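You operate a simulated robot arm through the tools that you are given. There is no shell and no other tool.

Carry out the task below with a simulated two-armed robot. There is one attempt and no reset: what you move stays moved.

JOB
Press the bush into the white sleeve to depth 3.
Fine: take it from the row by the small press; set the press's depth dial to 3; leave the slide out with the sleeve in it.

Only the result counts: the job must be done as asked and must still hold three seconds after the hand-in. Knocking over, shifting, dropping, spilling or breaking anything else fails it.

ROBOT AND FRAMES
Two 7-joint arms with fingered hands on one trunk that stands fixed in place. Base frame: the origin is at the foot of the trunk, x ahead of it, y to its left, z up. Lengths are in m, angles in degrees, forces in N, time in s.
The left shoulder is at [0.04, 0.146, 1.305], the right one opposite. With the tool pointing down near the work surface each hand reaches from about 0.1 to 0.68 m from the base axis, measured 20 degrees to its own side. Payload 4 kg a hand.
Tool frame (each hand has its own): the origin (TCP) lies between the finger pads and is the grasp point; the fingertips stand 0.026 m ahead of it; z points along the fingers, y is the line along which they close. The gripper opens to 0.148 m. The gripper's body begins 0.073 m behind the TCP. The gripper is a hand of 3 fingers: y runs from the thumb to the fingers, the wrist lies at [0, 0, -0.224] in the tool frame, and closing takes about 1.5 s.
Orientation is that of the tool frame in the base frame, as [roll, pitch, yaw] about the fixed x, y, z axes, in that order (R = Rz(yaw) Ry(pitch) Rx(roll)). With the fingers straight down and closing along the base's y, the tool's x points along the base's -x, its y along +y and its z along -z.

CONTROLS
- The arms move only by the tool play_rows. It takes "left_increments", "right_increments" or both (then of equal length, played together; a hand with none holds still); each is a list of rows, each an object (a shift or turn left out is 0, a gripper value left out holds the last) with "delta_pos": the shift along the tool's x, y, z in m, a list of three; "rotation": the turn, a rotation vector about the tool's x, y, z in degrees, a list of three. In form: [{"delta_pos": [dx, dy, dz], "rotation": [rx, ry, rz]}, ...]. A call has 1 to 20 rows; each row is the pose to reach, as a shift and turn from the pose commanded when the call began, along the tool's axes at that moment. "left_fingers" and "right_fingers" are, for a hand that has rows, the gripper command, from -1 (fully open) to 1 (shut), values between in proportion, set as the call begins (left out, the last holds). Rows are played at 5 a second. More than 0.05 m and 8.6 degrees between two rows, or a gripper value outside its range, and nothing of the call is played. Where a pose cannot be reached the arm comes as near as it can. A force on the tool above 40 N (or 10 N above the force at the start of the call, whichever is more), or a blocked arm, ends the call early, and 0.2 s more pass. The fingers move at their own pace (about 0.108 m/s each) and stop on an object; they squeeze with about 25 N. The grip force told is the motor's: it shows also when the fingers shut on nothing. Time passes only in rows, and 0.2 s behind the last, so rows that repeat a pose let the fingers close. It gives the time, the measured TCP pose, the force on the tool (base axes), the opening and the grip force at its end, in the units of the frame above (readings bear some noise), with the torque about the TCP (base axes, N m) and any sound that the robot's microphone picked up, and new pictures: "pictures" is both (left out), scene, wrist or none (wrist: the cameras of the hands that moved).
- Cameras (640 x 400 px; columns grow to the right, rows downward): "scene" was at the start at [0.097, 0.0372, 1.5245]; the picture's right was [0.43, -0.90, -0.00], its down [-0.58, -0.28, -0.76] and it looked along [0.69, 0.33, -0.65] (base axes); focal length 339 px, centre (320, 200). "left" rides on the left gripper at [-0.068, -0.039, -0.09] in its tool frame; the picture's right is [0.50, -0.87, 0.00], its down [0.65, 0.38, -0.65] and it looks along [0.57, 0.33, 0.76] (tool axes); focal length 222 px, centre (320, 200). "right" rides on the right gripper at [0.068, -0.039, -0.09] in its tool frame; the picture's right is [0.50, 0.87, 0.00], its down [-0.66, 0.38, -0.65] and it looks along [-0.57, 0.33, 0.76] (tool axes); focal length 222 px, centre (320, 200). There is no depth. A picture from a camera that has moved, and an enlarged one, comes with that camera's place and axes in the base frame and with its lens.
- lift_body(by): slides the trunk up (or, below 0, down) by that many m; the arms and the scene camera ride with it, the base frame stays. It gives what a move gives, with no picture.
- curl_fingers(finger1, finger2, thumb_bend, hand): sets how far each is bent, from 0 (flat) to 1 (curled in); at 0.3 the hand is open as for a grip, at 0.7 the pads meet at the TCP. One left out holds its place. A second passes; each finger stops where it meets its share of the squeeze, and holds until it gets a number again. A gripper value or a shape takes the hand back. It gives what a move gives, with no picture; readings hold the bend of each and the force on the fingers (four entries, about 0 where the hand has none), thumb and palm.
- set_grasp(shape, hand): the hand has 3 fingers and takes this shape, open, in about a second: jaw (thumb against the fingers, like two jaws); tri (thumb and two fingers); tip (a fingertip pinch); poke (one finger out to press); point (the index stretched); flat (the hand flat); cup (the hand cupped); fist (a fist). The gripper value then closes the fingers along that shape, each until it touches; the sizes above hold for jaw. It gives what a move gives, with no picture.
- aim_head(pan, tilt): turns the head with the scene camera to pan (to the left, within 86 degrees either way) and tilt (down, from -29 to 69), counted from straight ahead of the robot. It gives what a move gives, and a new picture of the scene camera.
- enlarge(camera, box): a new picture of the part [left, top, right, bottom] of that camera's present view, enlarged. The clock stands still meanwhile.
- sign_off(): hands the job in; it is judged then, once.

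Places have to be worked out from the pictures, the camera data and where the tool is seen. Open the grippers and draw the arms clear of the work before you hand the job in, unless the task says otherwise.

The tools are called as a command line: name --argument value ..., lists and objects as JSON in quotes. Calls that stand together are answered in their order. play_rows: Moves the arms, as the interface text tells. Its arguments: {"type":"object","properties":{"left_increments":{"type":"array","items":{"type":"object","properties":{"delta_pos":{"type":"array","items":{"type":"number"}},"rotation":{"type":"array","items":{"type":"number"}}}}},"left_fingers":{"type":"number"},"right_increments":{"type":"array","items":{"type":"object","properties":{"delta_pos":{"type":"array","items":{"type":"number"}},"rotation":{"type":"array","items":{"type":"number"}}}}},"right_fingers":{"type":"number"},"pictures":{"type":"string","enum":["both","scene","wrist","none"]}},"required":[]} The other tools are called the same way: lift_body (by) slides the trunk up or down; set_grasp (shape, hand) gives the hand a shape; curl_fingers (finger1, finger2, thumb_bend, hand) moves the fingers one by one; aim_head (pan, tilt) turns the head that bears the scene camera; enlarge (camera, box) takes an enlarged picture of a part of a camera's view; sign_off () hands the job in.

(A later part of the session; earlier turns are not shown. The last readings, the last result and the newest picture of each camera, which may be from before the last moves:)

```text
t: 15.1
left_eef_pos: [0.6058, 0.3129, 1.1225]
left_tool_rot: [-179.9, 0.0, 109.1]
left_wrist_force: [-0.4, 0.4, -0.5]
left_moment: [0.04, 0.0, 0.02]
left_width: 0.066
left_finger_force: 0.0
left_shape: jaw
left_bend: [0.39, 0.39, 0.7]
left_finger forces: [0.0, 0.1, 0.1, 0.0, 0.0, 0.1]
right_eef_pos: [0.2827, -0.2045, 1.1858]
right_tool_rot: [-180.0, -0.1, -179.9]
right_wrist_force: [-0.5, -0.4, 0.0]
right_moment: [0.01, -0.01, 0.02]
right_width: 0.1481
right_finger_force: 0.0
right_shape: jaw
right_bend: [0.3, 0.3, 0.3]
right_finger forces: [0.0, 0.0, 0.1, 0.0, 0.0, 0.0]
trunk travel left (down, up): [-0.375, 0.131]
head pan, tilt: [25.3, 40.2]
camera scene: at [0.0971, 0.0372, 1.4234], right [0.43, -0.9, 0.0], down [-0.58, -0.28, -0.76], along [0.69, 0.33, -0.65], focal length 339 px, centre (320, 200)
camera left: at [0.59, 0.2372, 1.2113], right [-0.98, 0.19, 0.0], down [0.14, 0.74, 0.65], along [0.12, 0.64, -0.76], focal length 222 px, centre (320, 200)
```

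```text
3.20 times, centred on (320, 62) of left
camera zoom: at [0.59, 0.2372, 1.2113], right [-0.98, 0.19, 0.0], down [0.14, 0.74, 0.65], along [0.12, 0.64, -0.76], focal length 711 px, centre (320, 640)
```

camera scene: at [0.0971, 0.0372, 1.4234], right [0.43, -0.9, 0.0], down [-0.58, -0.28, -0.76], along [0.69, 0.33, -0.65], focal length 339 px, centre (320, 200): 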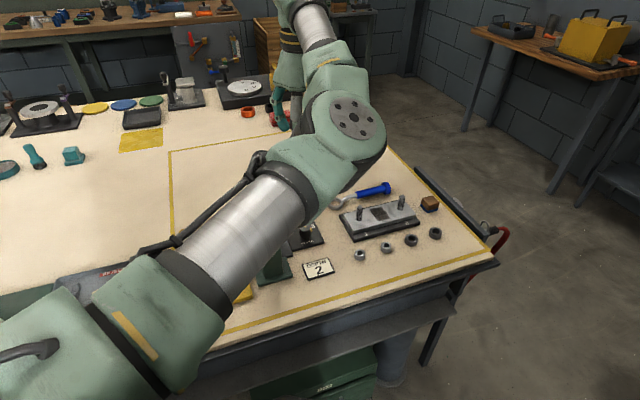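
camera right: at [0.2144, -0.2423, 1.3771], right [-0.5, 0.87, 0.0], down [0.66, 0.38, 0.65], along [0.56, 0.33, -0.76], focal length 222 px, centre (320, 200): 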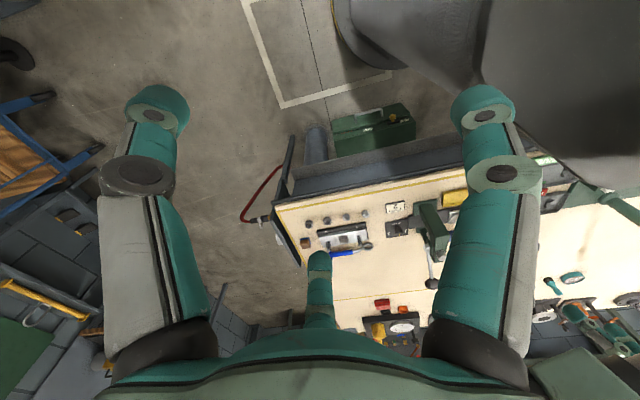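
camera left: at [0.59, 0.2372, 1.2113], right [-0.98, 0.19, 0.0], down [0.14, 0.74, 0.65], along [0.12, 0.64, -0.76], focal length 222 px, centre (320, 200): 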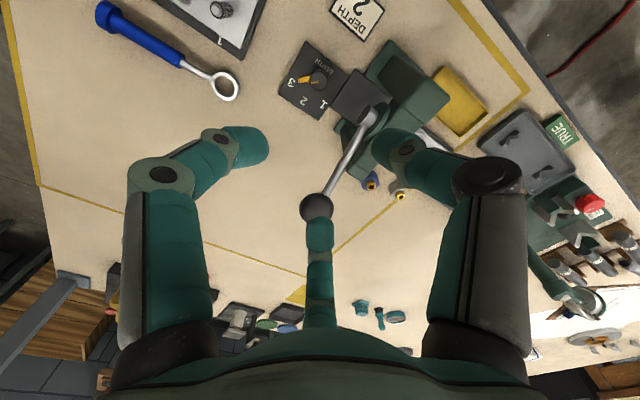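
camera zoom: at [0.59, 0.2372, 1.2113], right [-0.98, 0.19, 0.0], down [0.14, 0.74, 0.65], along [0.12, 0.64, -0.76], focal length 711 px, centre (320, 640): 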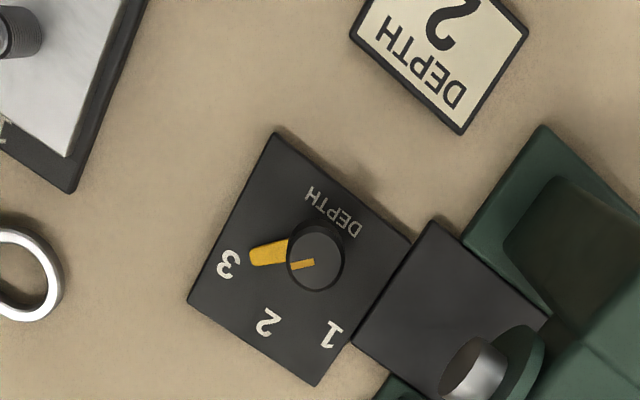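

The dial reads 3. Next I'll traverse at height to hover over the white sleeve.

play_rows --left_increments '[{"delta_pos": [0.035, -0.007, 0], "rotation": [0, 0, -5.5]}, {"delta_pos": [0.07, -0.013, 0], "rotation": [0, 0, -11]}, {"delta_pos": [0.106, -0.02, 0], "rotation": [0, 0, -16.5]}, {"delta_pos": [0.142, -0.027, 0], "rotation": [0, 0, -22]}, {"delta_pos": [0.177, -0.033, 0], "rotation": [0, 0, -27.5]}, {"delta_pos": [0.213, -0.04, 0], "rotation": [0, 0, -33]}, {"delta_pos": [0.248, -0.047, 0], "rotation": [0, 0, -38.5]}, {"delta_pos": [0.2836, -0.0535, 0], "rotation": [0, 0, -44]}, {"delta_pos": [0.2836, -0.0535, 0.04], "rotation": [0, 0, -44]}, {"delta_pos": [0.2836, -0.0535, 0.08], "rotation": [0, 0, -44]}, {"delta_pos": [0.2836, -0.0535, 0.08], "rotation": [0, 0, -44]}]' --left_fingers 0.1

enlarge --camera "left" --box '[220, 0, 440, 140]'

```text
t: 17.5
left_eef_pos: [0.4628, 0.5674, 1.043]
left_tool_rot: [179.9, 0.0, 153.1]
left_wrist_force: [0.2, 0.8, 0.0]
left_moment: [-0.01, 0.01, 0.04]
left_width: 0.0664
left_finger_force: 0.1
left_shape: jaw
left_bend: [0.39, 0.39, 0.7]
left_finger forces: [0.1, 0.1, 0.0, 0.0, 0.0, 0.0]
right_eef_pos: [0.2806, -0.2037, 1.187]
right_tool_rot: [180.0, -0.1, -180.0]
right_wrist_force: [-0.2, 0.4, 0.7]
right_moment: [0.02, 0.01, 0.01]
right_width: 0.148
right_finger_force: 0.0
right_shape: jaw
right_bend: [0.3, 0.3, 0.3]
right_finger forces: [0.1, 0.1, 0.1, 0.1, 0.0, 0.0]
trunk travel left (down, up): [-0.375, 0.131]
head pan, tilt: [25.3, 40.2]
camera scene: at [0.0962, 0.0372, 1.4235], right [0.43, -0.9, 0.0], down [-0.58, -0.28, -0.76], along [0.69, 0.33, -0.65], focal length 339 px, centre (320, 200)
camera left: at [0.5048, 0.5017, 1.1332], right [-0.84, -0.55, 0.0], down [-0.41, 0.63, 0.65], along [-0.36, 0.55, -0.76], focal length 222 px, centre (320, 200)
```

scene: 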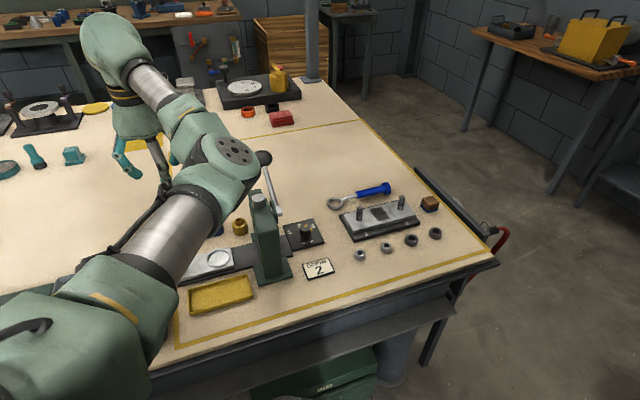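
left: 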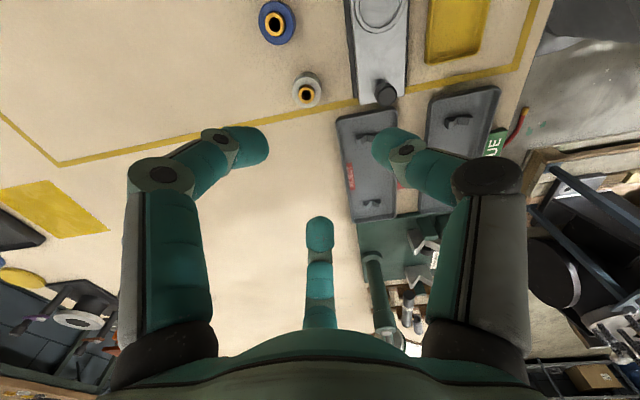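

```text
2.86 times, centred on (330, 70) of left
camera zoom: at [0.5048, 0.5017, 1.1332], right [-0.84, -0.55, 0.0], down [-0.41, 0.63, 0.65], along [-0.36, 0.55, -0.76], focal length 635 px, centre (291, 571)
```

zoom: 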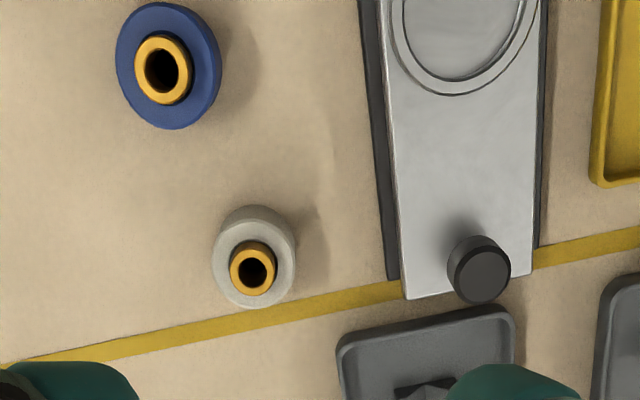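

From two views I now place the white sleeve's axis at about (0.475, 0.580). Its top is near 0.822, the bush top near 0.83, and the table near 0.797. I'll centre over it, go down to 0.92 and re-check.

play_rows --left_increments '[{"delta_pos": [-0.0048, 0.0164, 0.03]}, {"delta_pos": [-0.0048, 0.0164, 0.06]}, {"delta_pos": [-0.0048, 0.0164, 0.09]}, {"delta_pos": [-0.0048, 0.0164, 0.12]}, {"delta_pos": [-0.0048, 0.0164, 0.12]}]'

enlarge --camera "left" --box '[220, 20, 420, 170]'

```text
t: 18.7
left_eef_pos: [0.4748, 0.5778, 0.9231]
left_tool_rot: [179.9, 0.0, 153.1]
left_wrist_force: [0.2, -0.2, 0.7]
left_moment: [0.02, 0.01, -0.05]
left_width: 0.0663
left_finger_force: 0.1
left_shape: jaw
left_bend: [0.39, 0.39, 0.7]
left_finger forces: [0.0, 0.1, 0.0, 0.0, 0.0, 0.1]
right_eef_pos: [0.2804, -0.2046, 1.1862]
right_tool_rot: [179.9, -0.1, 180.0]
right_wrist_force: [-1.3, 0.3, 0.6]
right_moment: [0.02, 0.0, 0.01]
right_width: 0.148
right_finger_force: 0.1
right_shape: jaw
right_bend: [0.3, 0.3, 0.3]
right_finger forces: [0.1, 0.0, 0.0, 0.1, 0.0, 0.1]
trunk travel left (down, up): [-0.375, 0.131]
head pan, tilt: [25.3, 40.2]
camera scene: at [0.0968, 0.0366, 1.4235], right [0.43, -0.9, 0.0], down [-0.58, -0.28, -0.76], along [0.69, 0.33, -0.65], focal length 339 px, centre (320, 200)
camera left: at [0.5173, 0.5127, 1.0125], right [-0.84, -0.55, 0.0], down [-0.41, 0.63, 0.65], along [-0.36, 0.55, -0.76], focal length 222 px, centre (320, 200)
```

scene: 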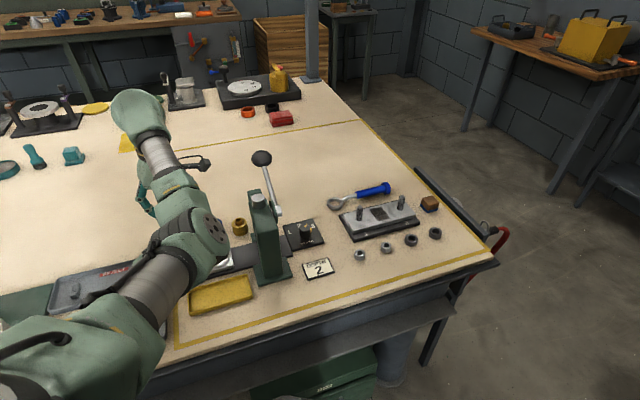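
left: 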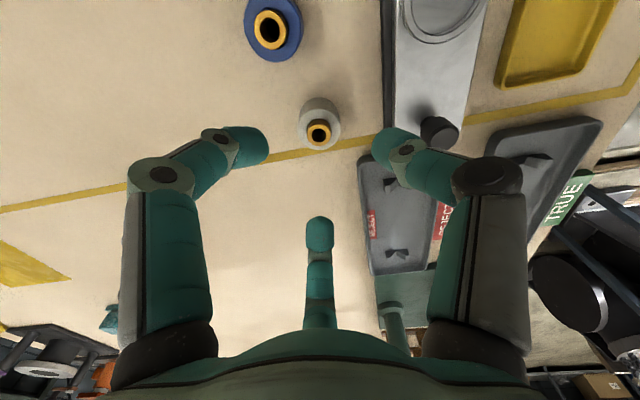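

```text
2.67 times, centred on (320, 95) of left
camera zoom: at [0.5173, 0.5127, 1.0125], right [-0.84, -0.55, 0.0], down [-0.41, 0.63, 0.65], along [-0.36, 0.55, -0.76], focal length 592 px, centre (320, 480)
```

zoom: 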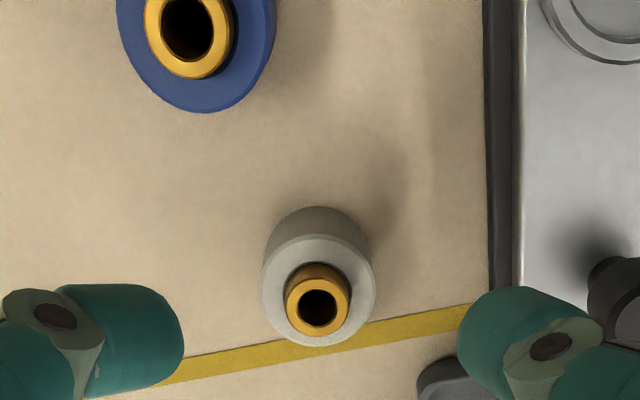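

The sleeve is centred between the digits laterally, and the bush top is near 0.836. I'll open slightly more, nudge 2 mm and descend to 0.86, then look once more.

play_rows --left_increments '[{"delta_pos": [0.0014, 0.0018, 0.0]}, {"delta_pos": [0.0014, 0.0018, 0.02]}, {"delta_pos": [0.0014, 0.0018, 0.04]}, {"delta_pos": [0.0014, 0.0018, 0.06]}, {"delta_pos": [0.0014, 0.0018, 0.06]}]' --left_fingers 0.0 --pictures "wrist"

enlarge --camera "left" --box '[220, 80, 420, 250]'

```text
t: 19.9
left_eef_pos: [0.4748, 0.5806, 0.8622]
left_tool_rot: [180.0, 0.0, 153.1]
left_wrist_force: [-1.0, 0.4, 0.6]
left_moment: [-0.03, -0.03, 0.04]
left_width: 0.0735
left_finger_force: 0.0
left_shape: jaw
left_bend: [0.36, 0.36, 0.7]
left_finger forces: [0.0, 0.0, 0.0, 0.1, 0.1, 0.0]
right_eef_pos: [0.2812, -0.2054, 1.1864]
right_tool_rot: [180.0, -0.1, 180.0]
right_wrist_force: [-0.6, -0.2, 0.4]
right_moment: [0.02, 0.04, -0.02]
right_width: 0.1478
right_finger_force: 0.0
right_shape: jaw
right_bend: [0.3, 0.3, 0.3]
right_finger forces: [0.0, 0.1, 0.0, 0.1, 0.1, 0.1]
trunk travel left (down, up): [-0.375, 0.131]
head pan, tilt: [25.3, 40.2]
camera left: at [0.517, 0.5156, 0.951], right [-0.84, -0.55, 0.0], down [-0.41, 0.63, 0.65], along [-0.36, 0.55, -0.76], focal length 222 px, centre (320, 200)
```

left: 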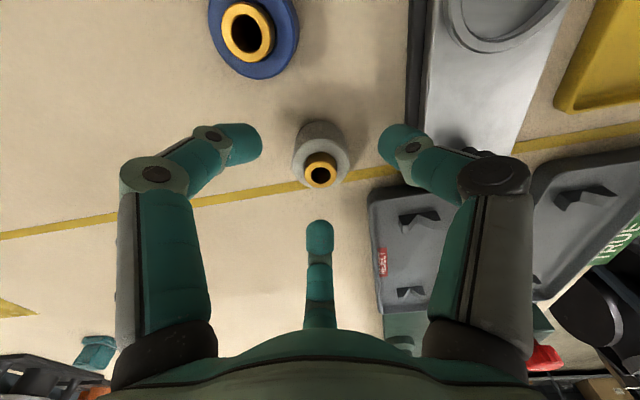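

```text
2.35 times, centred on (320, 165) of left
camera zoom: at [0.517, 0.5156, 0.951], right [-0.84, -0.55, 0.0], down [-0.41, 0.63, 0.65], along [-0.36, 0.55, -0.76], focal length 523 px, centre (320, 282)
```

zoom: 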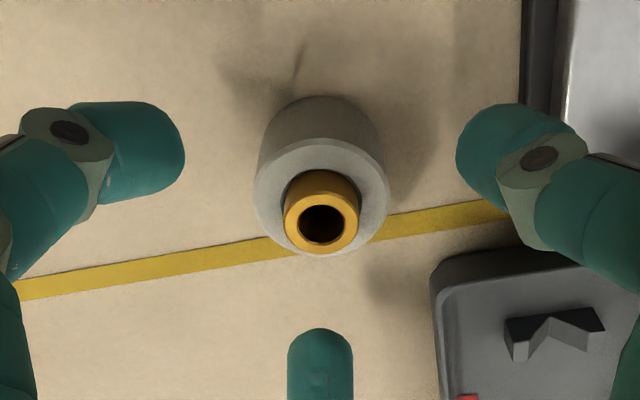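

Everything is centred within a millimetre or so. I'll descend the last 3 cm so the tips are about 1 cm above the table, then close on the sleeve body.

play_rows --left_increments '[{"delta_pos": [0, 0, 0.012]}, {"delta_pos": [0, 0, 0.024]}, {"delta_pos": [0, 0, 0.03]}, {"delta_pos": [0, 0, 0.03]}]' --pictures "wrist"

enlarge --camera "left" --box '[220, 80, 420, 250]'

```text
t: 20.9
left_eef_pos: [0.4748, 0.5801, 0.8331]
left_tool_rot: [-180.0, -0.1, 153.1]
left_wrist_force: [0.0, 0.1, -0.1]
left_moment: [-0.02, 0.0, 0.0]
left_width: 0.0734
left_finger_force: 0.1
left_shape: jaw
left_bend: [0.36, 0.36, 0.7]
left_finger forces: [0.1, 0.2, 0.0, 0.1, 0.0, 0.1]
right_eef_pos: [0.2808, -0.2039, 1.1856]
right_tool_rot: [179.9, -0.2, -180.0]
right_wrist_force: [-0.8, -0.3, -0.2]
right_moment: [0.01, 0.0, 0.0]
right_width: 0.1483
right_finger_force: 0.1
right_shape: jaw
right_bend: [0.3, 0.3, 0.3]
right_finger forces: [0.1, 0.0, 0.0, 0.0, 0.0, 0.1]
trunk travel left (down, up): [-0.375, 0.131]
head pan, tilt: [25.3, 40.2]
camera left: at [0.5169, 0.5148, 0.9217], right [-0.84, -0.55, 0.0], down [-0.41, 0.63, 0.65], along [-0.36, 0.55, -0.76], focal length 222 px, centre (320, 200)
```

left: 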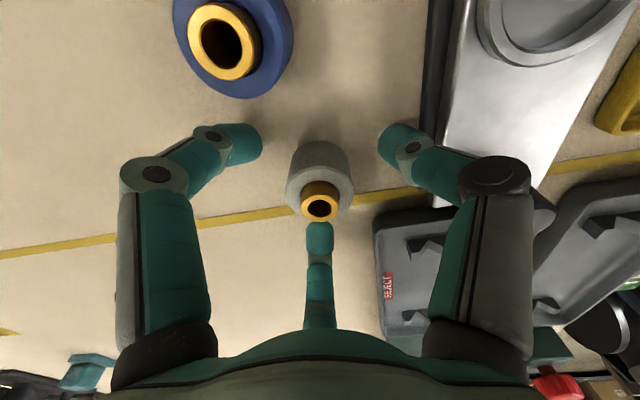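

```text
2.35 times, centred on (320, 165) of left
camera zoom: at [0.5169, 0.5148, 0.9217], right [-0.84, -0.55, 0.0], down [-0.41, 0.63, 0.65], along [-0.36, 0.55, -0.76], focal length 523 px, centre (320, 282)
```

zoom: 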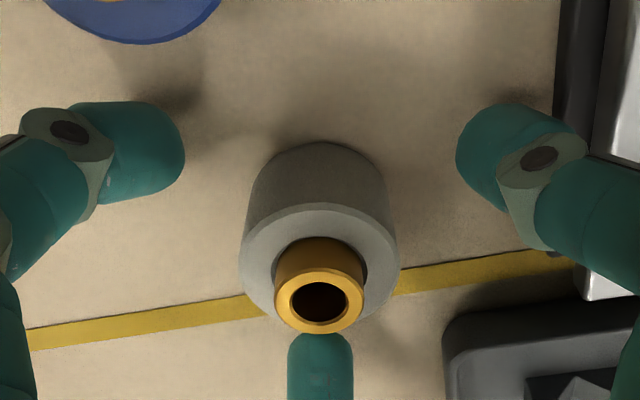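

The sleeve body is between the digits. Closing now.

play_rows --left_increments '[{"delta_pos": [0, 0, 0]}, {"delta_pos": [0, 0, 0]}, {"delta_pos": [0, 0, 0]}, {"delta_pos": [0, 0, 0]}, {"delta_pos": [0, 0, 0]}, {"delta_pos": [0, 0, 0]}, {"delta_pos": [0, 0, 0]}]' --left_fingers 1 --pictures "wrist"

enlarge --camera "left" --box '[220, 80, 420, 250]'

```text
t: 22.5
left_eef_pos: [0.4753, 0.5797, 0.832]
left_tool_rot: [180.0, 0.0, 153.0]
left_wrist_force: [0.4, -1.0, -0.3]
left_moment: [0.0, 0.01, 0.04]
left_width: 0.0319
left_finger_force: 24.7
left_shape: jaw
left_bend: [0.76, 0.76, 0.7]
left_finger forces: [22.4, 22.1, 0.0, 0.1, 22.5, 0.1]
right_eef_pos: [0.2822, -0.2036, 1.1862]
right_tool_rot: [-180.0, -0.1, -180.0]
right_wrist_force: [0.8, 0.6, -0.3]
right_moment: [-0.01, 0.04, -0.01]
right_width: 0.1479
right_finger_force: 0.1
right_shape: jaw
right_bend: [0.3, 0.3, 0.3]
right_finger forces: [0.1, 0.0, 0.1, 0.1, 0.0, 0.0]
trunk travel left (down, up): [-0.375, 0.131]
head pan, tilt: [25.3, 40.2]
camera left: at [0.5171, 0.5149, 0.9216], right [-0.84, -0.55, 0.0], down [-0.41, 0.63, 0.65], along [-0.36, 0.55, -0.76], focal length 222 px, centre (320, 200)
```

left: 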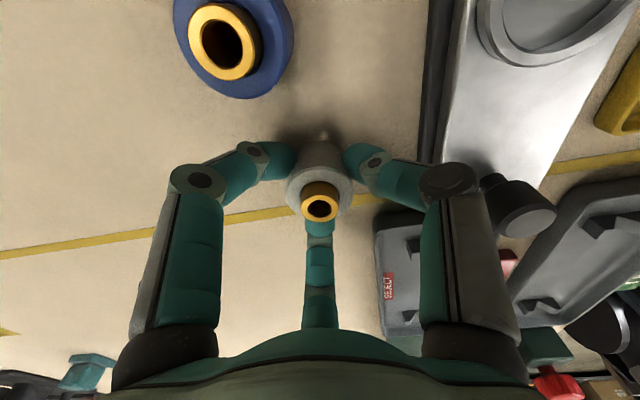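

```text
2.35 times, centred on (320, 165) of left
camera zoom: at [0.5171, 0.5149, 0.9216], right [-0.84, -0.55, 0.0], down [-0.41, 0.63, 0.65], along [-0.36, 0.55, -0.76], focal length 523 px, centre (320, 282)
```

zoom: 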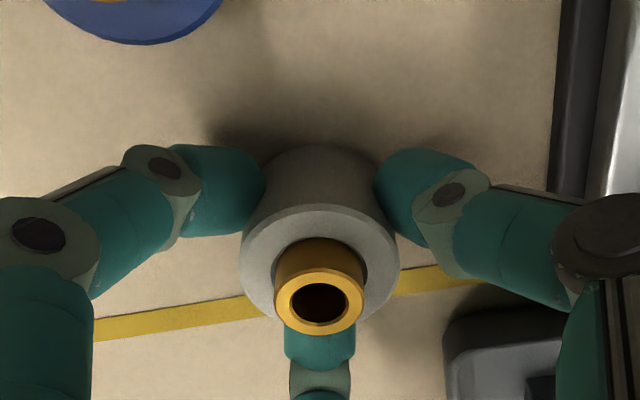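

The sleeve is held firmly by all three digits. I'll lift it straight up to about z 1.0.

play_rows --left_increments '[{"delta_pos": [0, 0, -0.01]}, {"delta_pos": [0, 0, -0.03]}, {"delta_pos": [0, 0, -0.06]}, {"delta_pos": [0, 0, -0.09]}, {"delta_pos": [0, 0, -0.12]}, {"delta_pos": [0, 0, -0.15]}, {"delta_pos": [0, 0, -0.17]}, {"delta_pos": [0, 0, -0.17]}]'

enlarge --camera "left" --box '[220, 0, 480, 240]'

```text
t: 24.3
left_eef_pos: [0.4749, 0.5808, 0.9994]
left_tool_rot: [180.0, 0.1, 153.1]
left_wrist_force: [-0.1, 0.3, -2.3]
left_moment: [0.0, 0.04, 0.0]
left_width: 0.0317
left_finger_force: 24.7
left_shape: jaw
left_bend: [0.76, 0.76, 0.7]
left_finger forces: [22.5, 22.2, 0.0, 0.1, 22.5, 0.0]
right_eef_pos: [0.2822, -0.2038, 1.1857]
right_tool_rot: [-180.0, -0.1, 180.0]
right_wrist_force: [-0.7, 0.2, 0.1]
right_moment: [0.01, -0.01, -0.02]
right_width: 0.1477
right_finger_force: 0.1
right_shape: jaw
right_bend: [0.3, 0.3, 0.3]
right_finger forces: [0.0, 0.1, 0.0, 0.0, 0.0, 0.0]
trunk travel left (down, up): [-0.375, 0.131]
head pan, tilt: [25.3, 40.2]
camera scene: at [0.0973, 0.0377, 1.4233], right [0.43, -0.9, 0.0], down [-0.58, -0.28, -0.76], along [0.69, 0.33, -0.65], focal length 339 px, centre (320, 200)
camera left: at [0.5169, 0.5147, 1.0899], right [-0.84, -0.55, 0.0], down [-0.41, 0.63, 0.65], along [-0.36, 0.55, -0.76], focal length 222 px, centre (320, 200)
```

scene: 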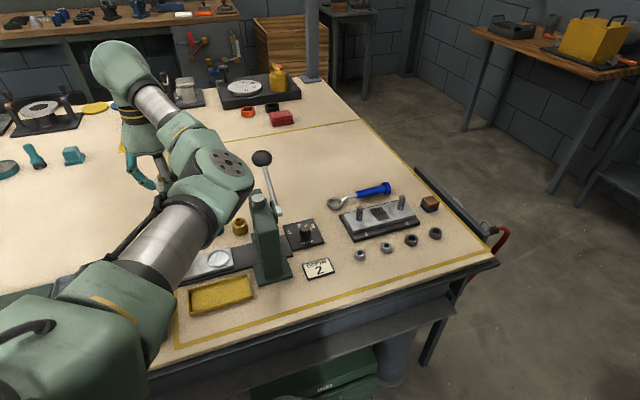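
left: 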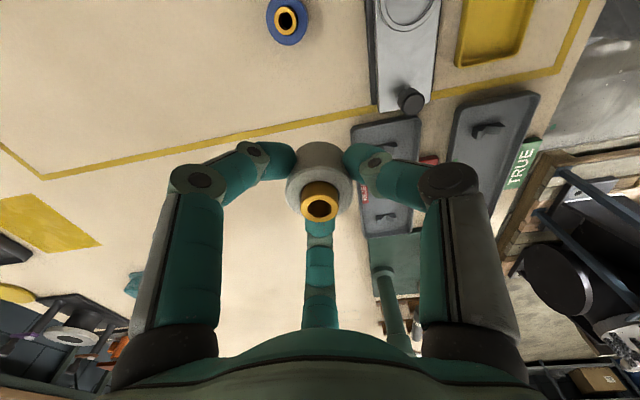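

```text
1.67 times, centred on (350, 120) of left
camera zoom: at [0.5169, 0.5147, 1.0899], right [-0.84, -0.55, 0.0], down [-0.41, 0.63, 0.65], along [-0.36, 0.55, -0.76], focal length 370 px, centre (270, 333)
```

zoom: 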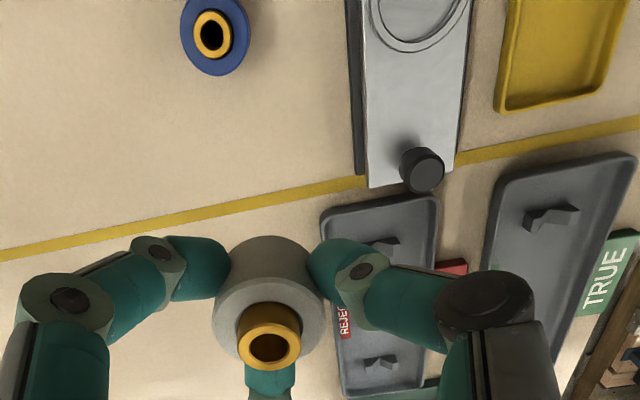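

The sleeve and bush are held upright. I'll carry them over the nest at z ≈ 1.02 and turn the hand to yaw 85°, so the camera and fingers stay clear of the press.

play_rows --left_increments '[{"delta_pos": [0, 0, -0.01], "rotation": [0, 0, 7.5]}, {"delta_pos": [0, 0, -0.02], "rotation": [0, 0, 15]}, {"delta_pos": [0, 0, -0.02], "rotation": [0, 0, 22.5]}, {"delta_pos": [-0.004, -0.015, -0.02], "rotation": [0, 0, 30]}, {"delta_pos": [-0.009, -0.03, -0.02], "rotation": [0, 0, 37.5]}, {"delta_pos": [-0.015, -0.05, -0.02], "rotation": [0, 0, 45]}, {"delta_pos": [-0.02, -0.07, -0.02], "rotation": [0, 0, 52.5]}, {"delta_pos": [-0.026, -0.09, -0.02], "rotation": [0, 0, 60]}, {"delta_pos": [-0.031, -0.108, -0.02], "rotation": [0, 0, 68]}, {"delta_pos": [-0.0343, -0.1203, -0.02], "rotation": [0, 0, 68]}, {"delta_pos": [-0.0343, -0.1203, -0.02], "rotation": [0, 0, 68]}]'

enlarge --camera "left" --box '[220, 40, 440, 220]'

enlarge --camera "scene" --box '[120, 120, 360, 320]'

```text
t: 26.7
left_eef_pos: [0.452, 0.4565, 1.0216]
left_tool_rot: [-180.0, 0.0, 85.0]
left_wrist_force: [0.2, -0.9, -2.7]
left_moment: [0.0, 0.02, -0.01]
left_width: 0.0318
left_finger_force: 25.0
left_shape: jaw
left_bend: [0.76, 0.76, 0.7]
left_finger forces: [22.6, 22.1, 0.1, 0.0, 22.5, 0.1]
right_eef_pos: [0.2813, -0.204, 1.1862]
right_tool_rot: [180.0, -0.1, 180.0]
right_wrist_force: [-0.1, 0.1, 0.1]
right_moment: [0.03, -0.01, 0.01]
right_width: 0.1479
right_finger_force: 0.0
right_shape: jaw
right_bend: [0.3, 0.3, 0.3]
right_finger forces: [0.0, 0.0, 0.0, 0.0, 0.1, 0.0]
trunk travel left (down, up): [-0.375, 0.131]
head pan, tilt: [25.3, 40.2]
camera scene: at [0.0972, 0.0377, 1.4234], right [0.43, -0.9, 0.0], down [-0.58, -0.28, -0.76], along [0.69, 0.33, -0.65], focal length 339 px, centre (320, 200)
camera left: at [0.4059, 0.3929, 1.11], right [-0.82, 0.57, 0.0], down [0.43, 0.62, 0.65], along [0.38, 0.54, -0.76], focal length 222 px, centre (320, 200)
```

scene: 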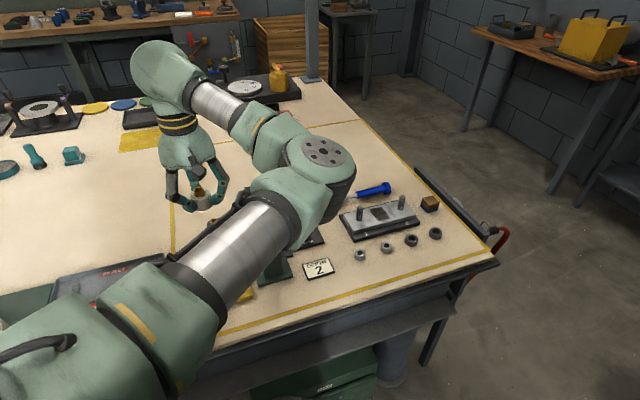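
left: 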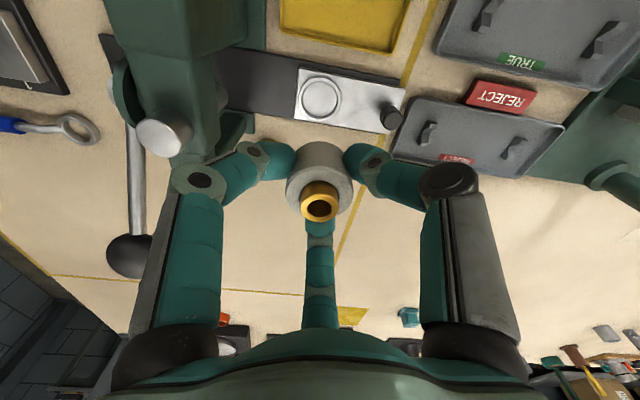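

```text
2.22 times, centred on (330, 130) of left
camera zoom: at [0.4059, 0.3929, 1.11], right [-0.82, 0.57, 0.0], down [0.43, 0.62, 0.65], along [0.38, 0.54, -0.76], focal length 494 px, centre (298, 356)
```

zoom: 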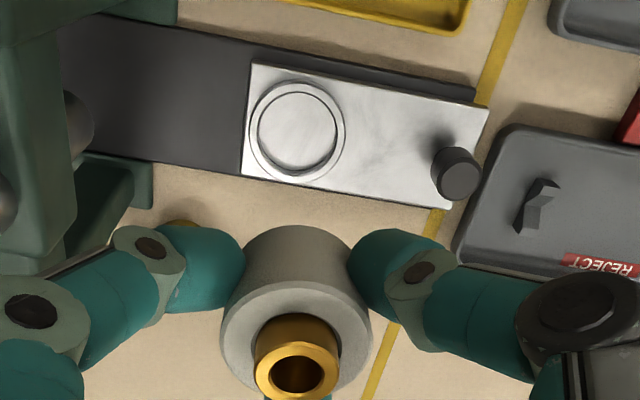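

```text
2.00 times, centred on (240, 220) of scene
camera zoom: at [0.0972, 0.0377, 1.4234], right [0.43, -0.9, 0.0], down [-0.58, -0.28, -0.76], along [0.69, 0.33, -0.65], focal length 677 px, centre (480, 160)
```

zoom: 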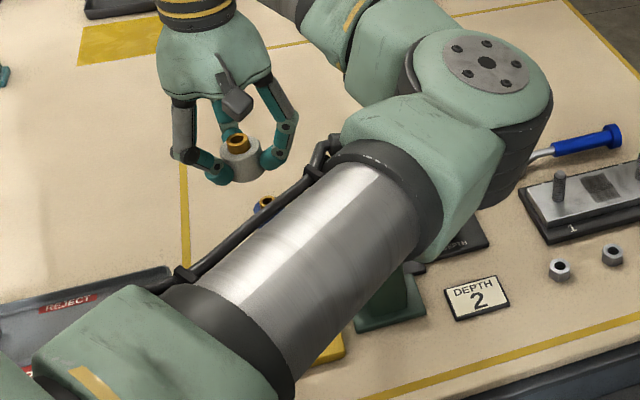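

The nest centre works out at about (0.454, 0.461) with the slide surface near 0.816, so I need a 4–5 mm shift. I'll adjust and lower to 0.90, then look again.

play_rows --left_increments '[{"delta_pos": [0.0044, 0.0033, 0.02]}, {"delta_pos": [0.0044, 0.0033, 0.05]}, {"delta_pos": [0.0044, 0.0033, 0.08]}, {"delta_pos": [0.0044, 0.0033, 0.1]}, {"delta_pos": [0.0044, 0.0033, 0.12]}, {"delta_pos": [0.0044, 0.0033, 0.12]}]'

enlarge --camera "left" --box '[220, 60, 440, 240]'

enlarge --camera "scene" --box '[120, 120, 360, 320]'

```text
t: 28.1
left_eef_pos: [0.4549, 0.4615, 0.9014]
left_tool_rot: [-180.0, 0.0, 85.0]
left_wrist_force: [-0.7, 0.6, -2.4]
left_moment: [0.01, 0.0, 0.01]
left_width: 0.0318
left_finger_force: 24.8
left_shape: jaw
left_bend: [0.76, 0.76, 0.7]
left_finger forces: [22.5, 22.1, 0.0, 0.0, 22.2, 0.0]
right_eef_pos: [0.2827, -0.2045, 1.1855]
right_tool_rot: [180.0, -0.1, -180.0]
right_wrist_force: [-0.4, -0.2, -0.2]
right_moment: [-0.01, 0.0, -0.03]
right_width: 0.1478
right_finger_force: 0.1
right_shape: jaw
right_bend: [0.3, 0.3, 0.3]
right_finger forces: [0.1, 0.0, 0.0, 0.1, 0.0, 0.0]
trunk travel left (down, up): [-0.375, 0.131]
head pan, tilt: [25.3, 40.2]
camera scene: at [0.097, 0.0371, 1.4234], right [0.43, -0.9, 0.0], down [-0.58, -0.28, -0.76], along [0.69, 0.33, -0.65], focal length 339 px, centre (320, 200)
camera left: at [0.4101, 0.3969, 0.9912], right [-0.82, 0.57, 0.0], down [0.43, 0.62, 0.65], along [0.37, 0.54, -0.76], focal length 222 px, centre (320, 200)
```

scene: 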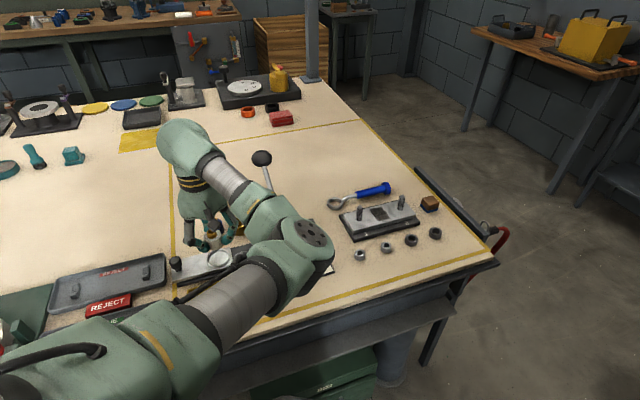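
left: 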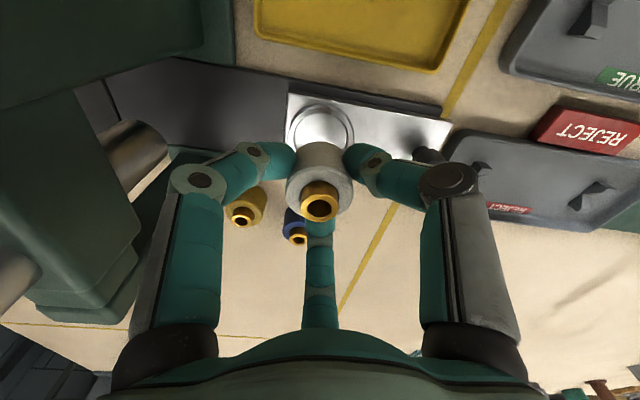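

```text
2.22 times, centred on (330, 150) of left
camera zoom: at [0.4101, 0.3969, 0.9912], right [-0.82, 0.57, 0.0], down [0.43, 0.62, 0.65], along [0.37, 0.54, -0.76], focal length 494 px, centre (298, 311)
```

zoom: 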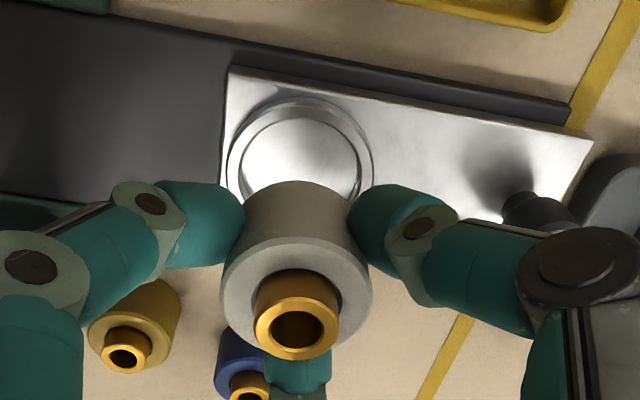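

```text
2.00 times, centred on (240, 220) of scene
camera zoom: at [0.097, 0.0371, 1.4234], right [0.43, -0.9, 0.0], down [-0.58, -0.28, -0.76], along [0.69, 0.33, -0.65], focal length 677 px, centre (480, 160)
```

zoom: 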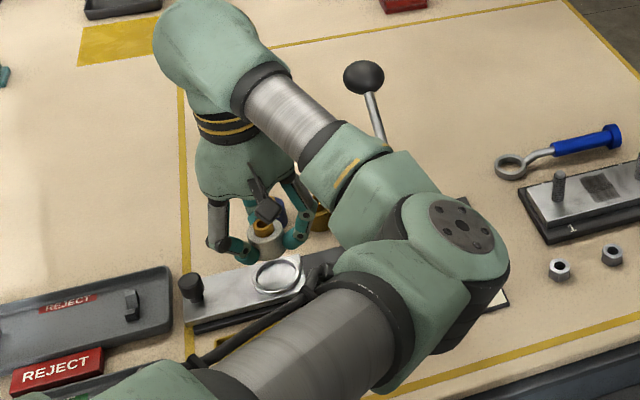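

The nest pocket (inner diameter about 44 mm, chamfered) sits about 2 mm further along the camera's view than the TCP. The sleeve is about 38 mm, so there's a few mm of play. I'll shift 2 mm, lower to 0.872 and check.

play_rows --left_increments '[{"delta_pos": [0.0019, 0.0006, 0.01]}, {"delta_pos": [0.0019, 0.0006, 0.02]}, {"delta_pos": [0.0019, 0.0006, 0.029]}, {"delta_pos": [0.0019, 0.0006, 0.029]}]'

enlarge --camera "left" --box '[220, 80, 440, 250]'

enlarge --camera "scene" --box '[160, 190, 300, 310]'

```text
t: 29.1
left_eef_pos: [0.455, 0.462, 0.8726]
left_tool_rot: [-180.0, 0.0, 85.0]
left_wrist_force: [-0.1, -0.3, -1.6]
left_moment: [0.06, 0.0, -0.01]
left_width: 0.0319
left_finger_force: 24.5
left_shape: jaw
left_bend: [0.76, 0.76, 0.7]
left_finger forces: [22.6, 22.1, 0.0, 0.0, 22.3, 0.1]
right_eef_pos: [0.2818, -0.2044, 1.1869]
right_tool_rot: [-180.0, -0.1, 179.9]
right_wrist_force: [-0.3, 0.4, 0.1]
right_moment: [0.0, 0.01, 0.02]
right_width: 0.1481
right_finger_force: 0.0
right_shape: jaw
right_bend: [0.3, 0.3, 0.3]
right_finger forces: [0.0, 0.0, 0.0, 0.0, 0.0, 0.0]
trunk travel left (down, up): [-0.375, 0.131]
head pan, tilt: [25.3, 40.2]
camera scene: at [0.0971, 0.0373, 1.4234], right [0.43, -0.9, 0.0], down [-0.58, -0.28, -0.76], along [0.69, 0.33, -0.65], focal length 339 px, centre (320, 200)
camera left: at [0.4101, 0.3992, 0.962], right [-0.82, 0.57, 0.0], down [0.43, 0.62, 0.65], along [0.37, 0.54, -0.76], focal length 222 px, centre (320, 200)
```

scene: 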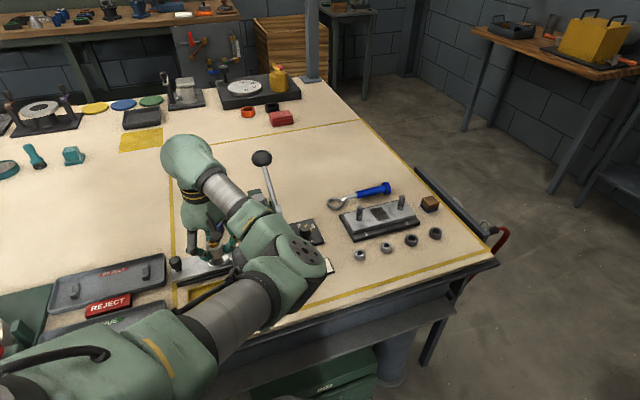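
left: 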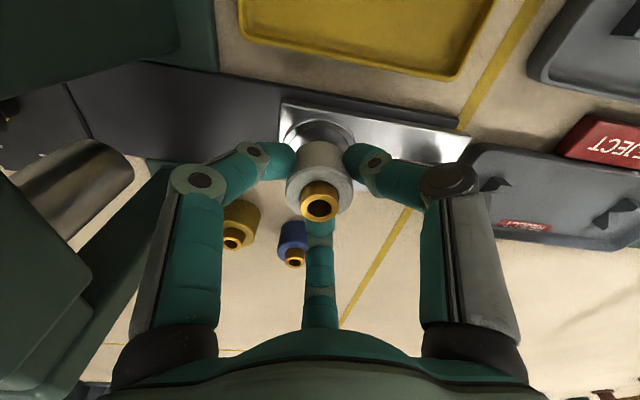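

```text
2.35 times, centred on (330, 165) of left
camera zoom: at [0.4101, 0.3992, 0.962], right [-0.82, 0.57, 0.0], down [0.43, 0.62, 0.65], along [0.37, 0.54, -0.76], focal length 523 px, centre (296, 282)
```

zoom: 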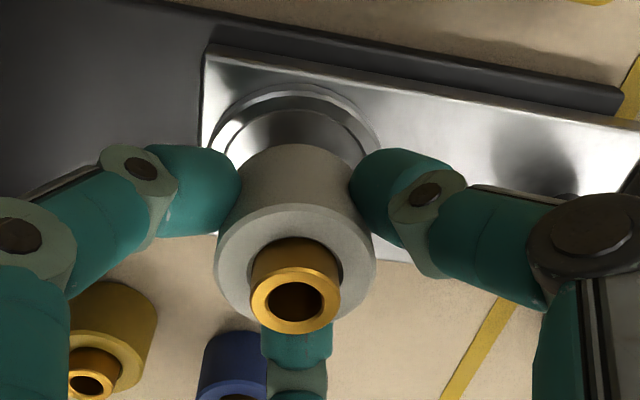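

```text
3.33 times, centred on (230, 250) of scene
camera zoom: at [0.0971, 0.0373, 1.4234], right [0.43, -0.9, 0.0], down [-0.58, -0.28, -0.76], along [0.69, 0.33, -0.65], focal length 1129 px, centre (620, 33)
```

zoom: 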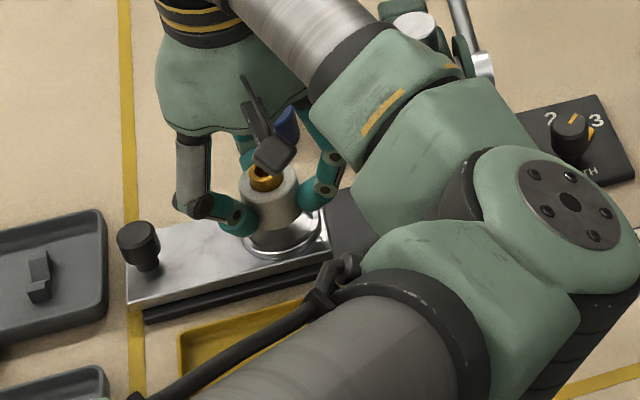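

From the scene view the sleeve may sit slightly left of the ring, so I'll zoom in more to measure that.

enlarge --camera "scene" --box '[195, 225, 275, 285]'

enlarge --camera "left" --box '[260, 90, 380, 190]'

```text
6.67 times, centred on (235, 255) of scene
camera zoom: at [0.0971, 0.0373, 1.4234], right [0.43, -0.9, 0.0], down [-0.58, -0.28, -0.76], along [0.69, 0.33, -0.65], focal length 2258 px, centre (887, -167)
```

zoom: 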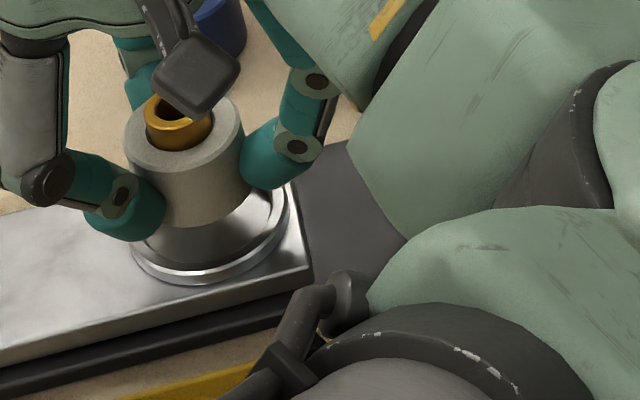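

```text
4.00 times, centred on (320, 140) of left
camera zoom: at [0.4101, 0.3992, 0.962], right [-0.82, 0.57, 0.0], down [0.43, 0.62, 0.65], along [0.37, 0.54, -0.76], focal length 888 px, centre (320, 440)
```

zoom: 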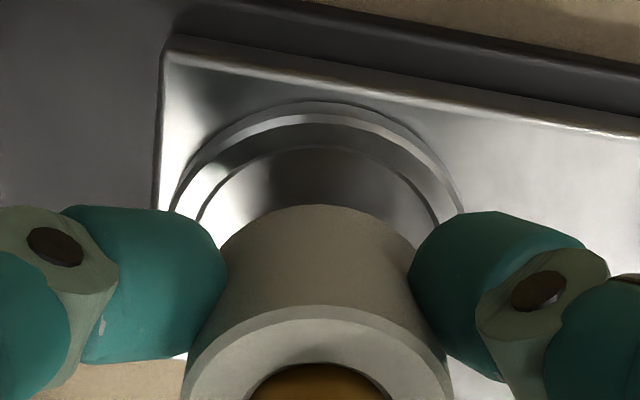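

The nest is actually a raised collar about 6 mm high with an inner radius near 21 mm. I'll lower another 6 mm, staying just above its rim, and compare the sleeve's lower edge with the collar in both views.

play_rows --left_increments '[{"delta_pos": [0, 0, 0.003]}, {"delta_pos": [0, 0, 0.006]}, {"delta_pos": [0, 0, 0.006]}]' --pictures "none"

enlarge --camera "scene" --box '[205, 235, 255, 275]'

enlarge --camera "left" --box '[260, 90, 380, 190]'

```text
t: 29.9
left_eef_pos: [0.4557, 0.4632, 0.8667]
left_tool_rot: [180.0, 0.0, 85.1]
left_wrist_force: [-0.4, -0.1, -1.9]
left_moment: [-0.01, 0.01, 0.01]
left_width: 0.0317
left_finger_force: 24.9
left_shape: jaw
left_bend: [0.76, 0.76, 0.7]
left_finger forces: [22.6, 22.1, 0.1, 0.1, 22.3, 0.0]
right_eef_pos: [0.2803, -0.2056, 1.1865]
right_tool_rot: [-180.0, -0.1, 180.0]
right_wrist_force: [-0.3, 0.3, 1.0]
right_moment: [0.03, -0.02, 0.0]
right_width: 0.1478
right_finger_force: 0.1
right_shape: jaw
right_bend: [0.3, 0.3, 0.3]
right_finger forces: [0.0, 0.1, 0.1, 0.0, 0.0, 0.0]
trunk travel left (down, up): [-0.375, 0.131]
head pan, tilt: [25.3, 40.2]
```

```text
10.00 times, centred on (230, 255) of scene
camera zoom: at [0.0971, 0.0373, 1.4234], right [0.43, -0.9, 0.0], down [-0.58, -0.28, -0.76], along [0.69, 0.33, -0.65], focal length 3387 px, centre (1220, -350)
```

zoom: 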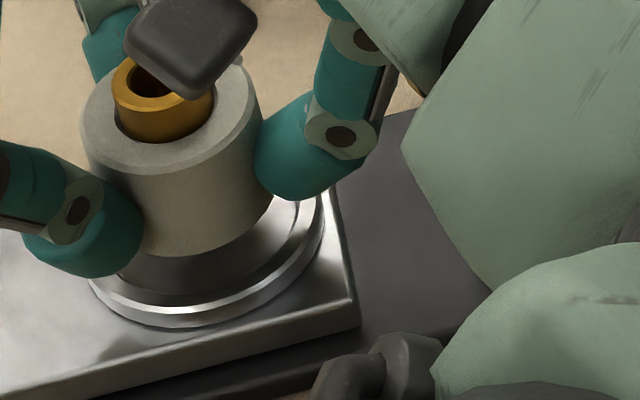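

```text
4.00 times, centred on (320, 140) of left
camera zoom: at [0.4104, 0.3993, 0.9565], right [-0.82, 0.57, 0.0], down [0.43, 0.62, 0.65], along [0.37, 0.54, -0.76], focal length 888 px, centre (320, 440)
```

zoom: 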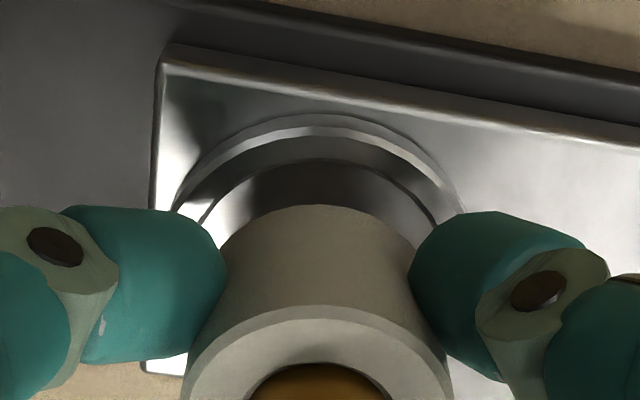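

From the scene view the sleeve's bottom is about 31 mm below the TCP (z ≈ 0.836), so it's still well above the collar. The sideways offsets in both views are under 1 mm. I'll lower 9 mm more and look again just above the rim.

play_rows --left_increments '[{"delta_pos": [0, 0, 0.003]}, {"delta_pos": [0, 0, 0.006]}, {"delta_pos": [0, 0, 0.009]}, {"delta_pos": [0, 0, 0.009]}]' --pictures "none"

enlarge --camera "scene" --box '[205, 235, 255, 275]'

enlarge --camera "left" --box '[260, 90, 380, 190]'

```text
t: 30.9
left_eef_pos: [0.4562, 0.4624, 0.8572]
left_tool_rot: [-179.9, 0.0, 85.1]
left_wrist_force: [0.4, 0.0, -2.6]
left_moment: [-0.02, 0.01, 0.03]
left_width: 0.0317
left_finger_force: 25.3
left_shape: jaw
left_bend: [0.76, 0.76, 0.7]
left_finger forces: [22.6, 22.0, 0.0, 0.0, 22.3, 0.1]
right_eef_pos: [0.2809, -0.2041, 1.1854]
right_tool_rot: [-180.0, 0.0, 180.0]
right_wrist_force: [0.8, 0.5, -0.5]
right_moment: [0.0, 0.02, -0.01]
right_width: 0.1479
right_finger_force: 0.0
right_shape: jaw
right_bend: [0.3, 0.3, 0.3]
right_finger forces: [0.0, 0.0, 0.0, 0.0, 0.0, 0.0]
trunk travel left (down, up): [-0.375, 0.131]
head pan, tilt: [25.3, 40.2]
```

```text
10.00 times, centred on (230, 255) of scene
camera zoom: at [0.0971, 0.0373, 1.4234], right [0.43, -0.9, 0.0], down [-0.58, -0.28, -0.76], along [0.69, 0.33, -0.65], focal length 3387 px, centre (1220, -350)
```

zoom: 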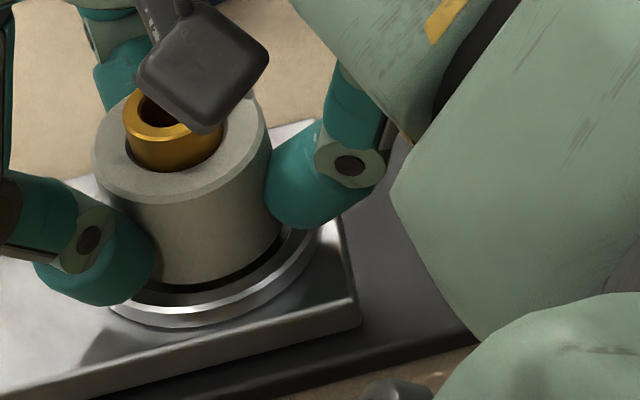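

```text
4.00 times, centred on (320, 140) of left
camera zoom: at [0.4104, 0.3988, 0.9472], right [-0.82, 0.57, 0.0], down [0.43, 0.62, 0.65], along [0.37, 0.54, -0.76], focal length 888 px, centre (320, 440)
```

zoom: 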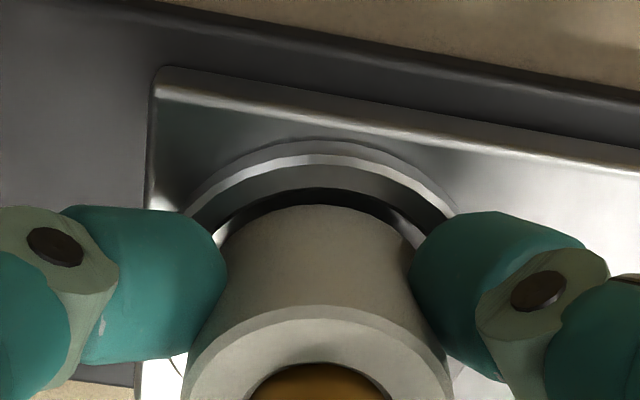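

Both views show dark pocket crescents around the sleeve's lower edge. I'll zoom in closer to compare the gaps.

enlarge --camera "scene" --box '[212, 253, 242, 271]'

enlarge --camera "left" --box '[290, 115, 350, 155]'

```text
16.00 times, centred on (227, 262) of scene
camera zoom: at [0.0971, 0.0373, 1.4234], right [0.43, -0.9, 0.0], down [-0.58, -0.28, -0.76], along [0.69, 0.33, -0.65], focal length 5419 px, centre (1808, -792)
```

zoom: 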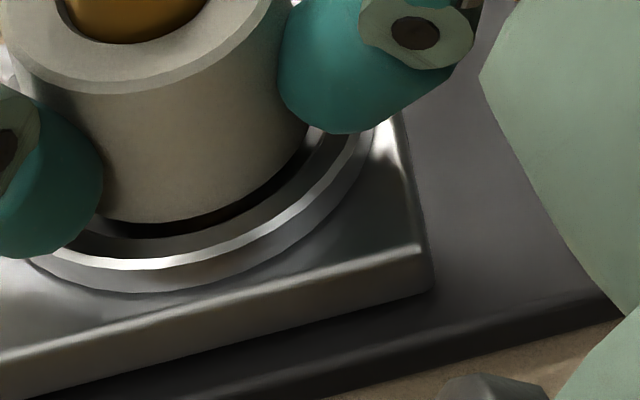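

```text
10.00 times, centred on (320, 135) of left
camera zoom: at [0.4104, 0.3988, 0.9472], right [-0.82, 0.57, 0.0], down [0.43, 0.62, 0.65], along [0.37, 0.54, -0.76], focal length 2221 px, centre (320, 850)
```

zoom: 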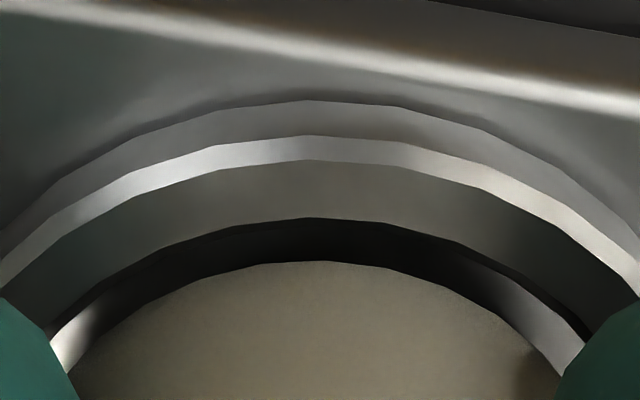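

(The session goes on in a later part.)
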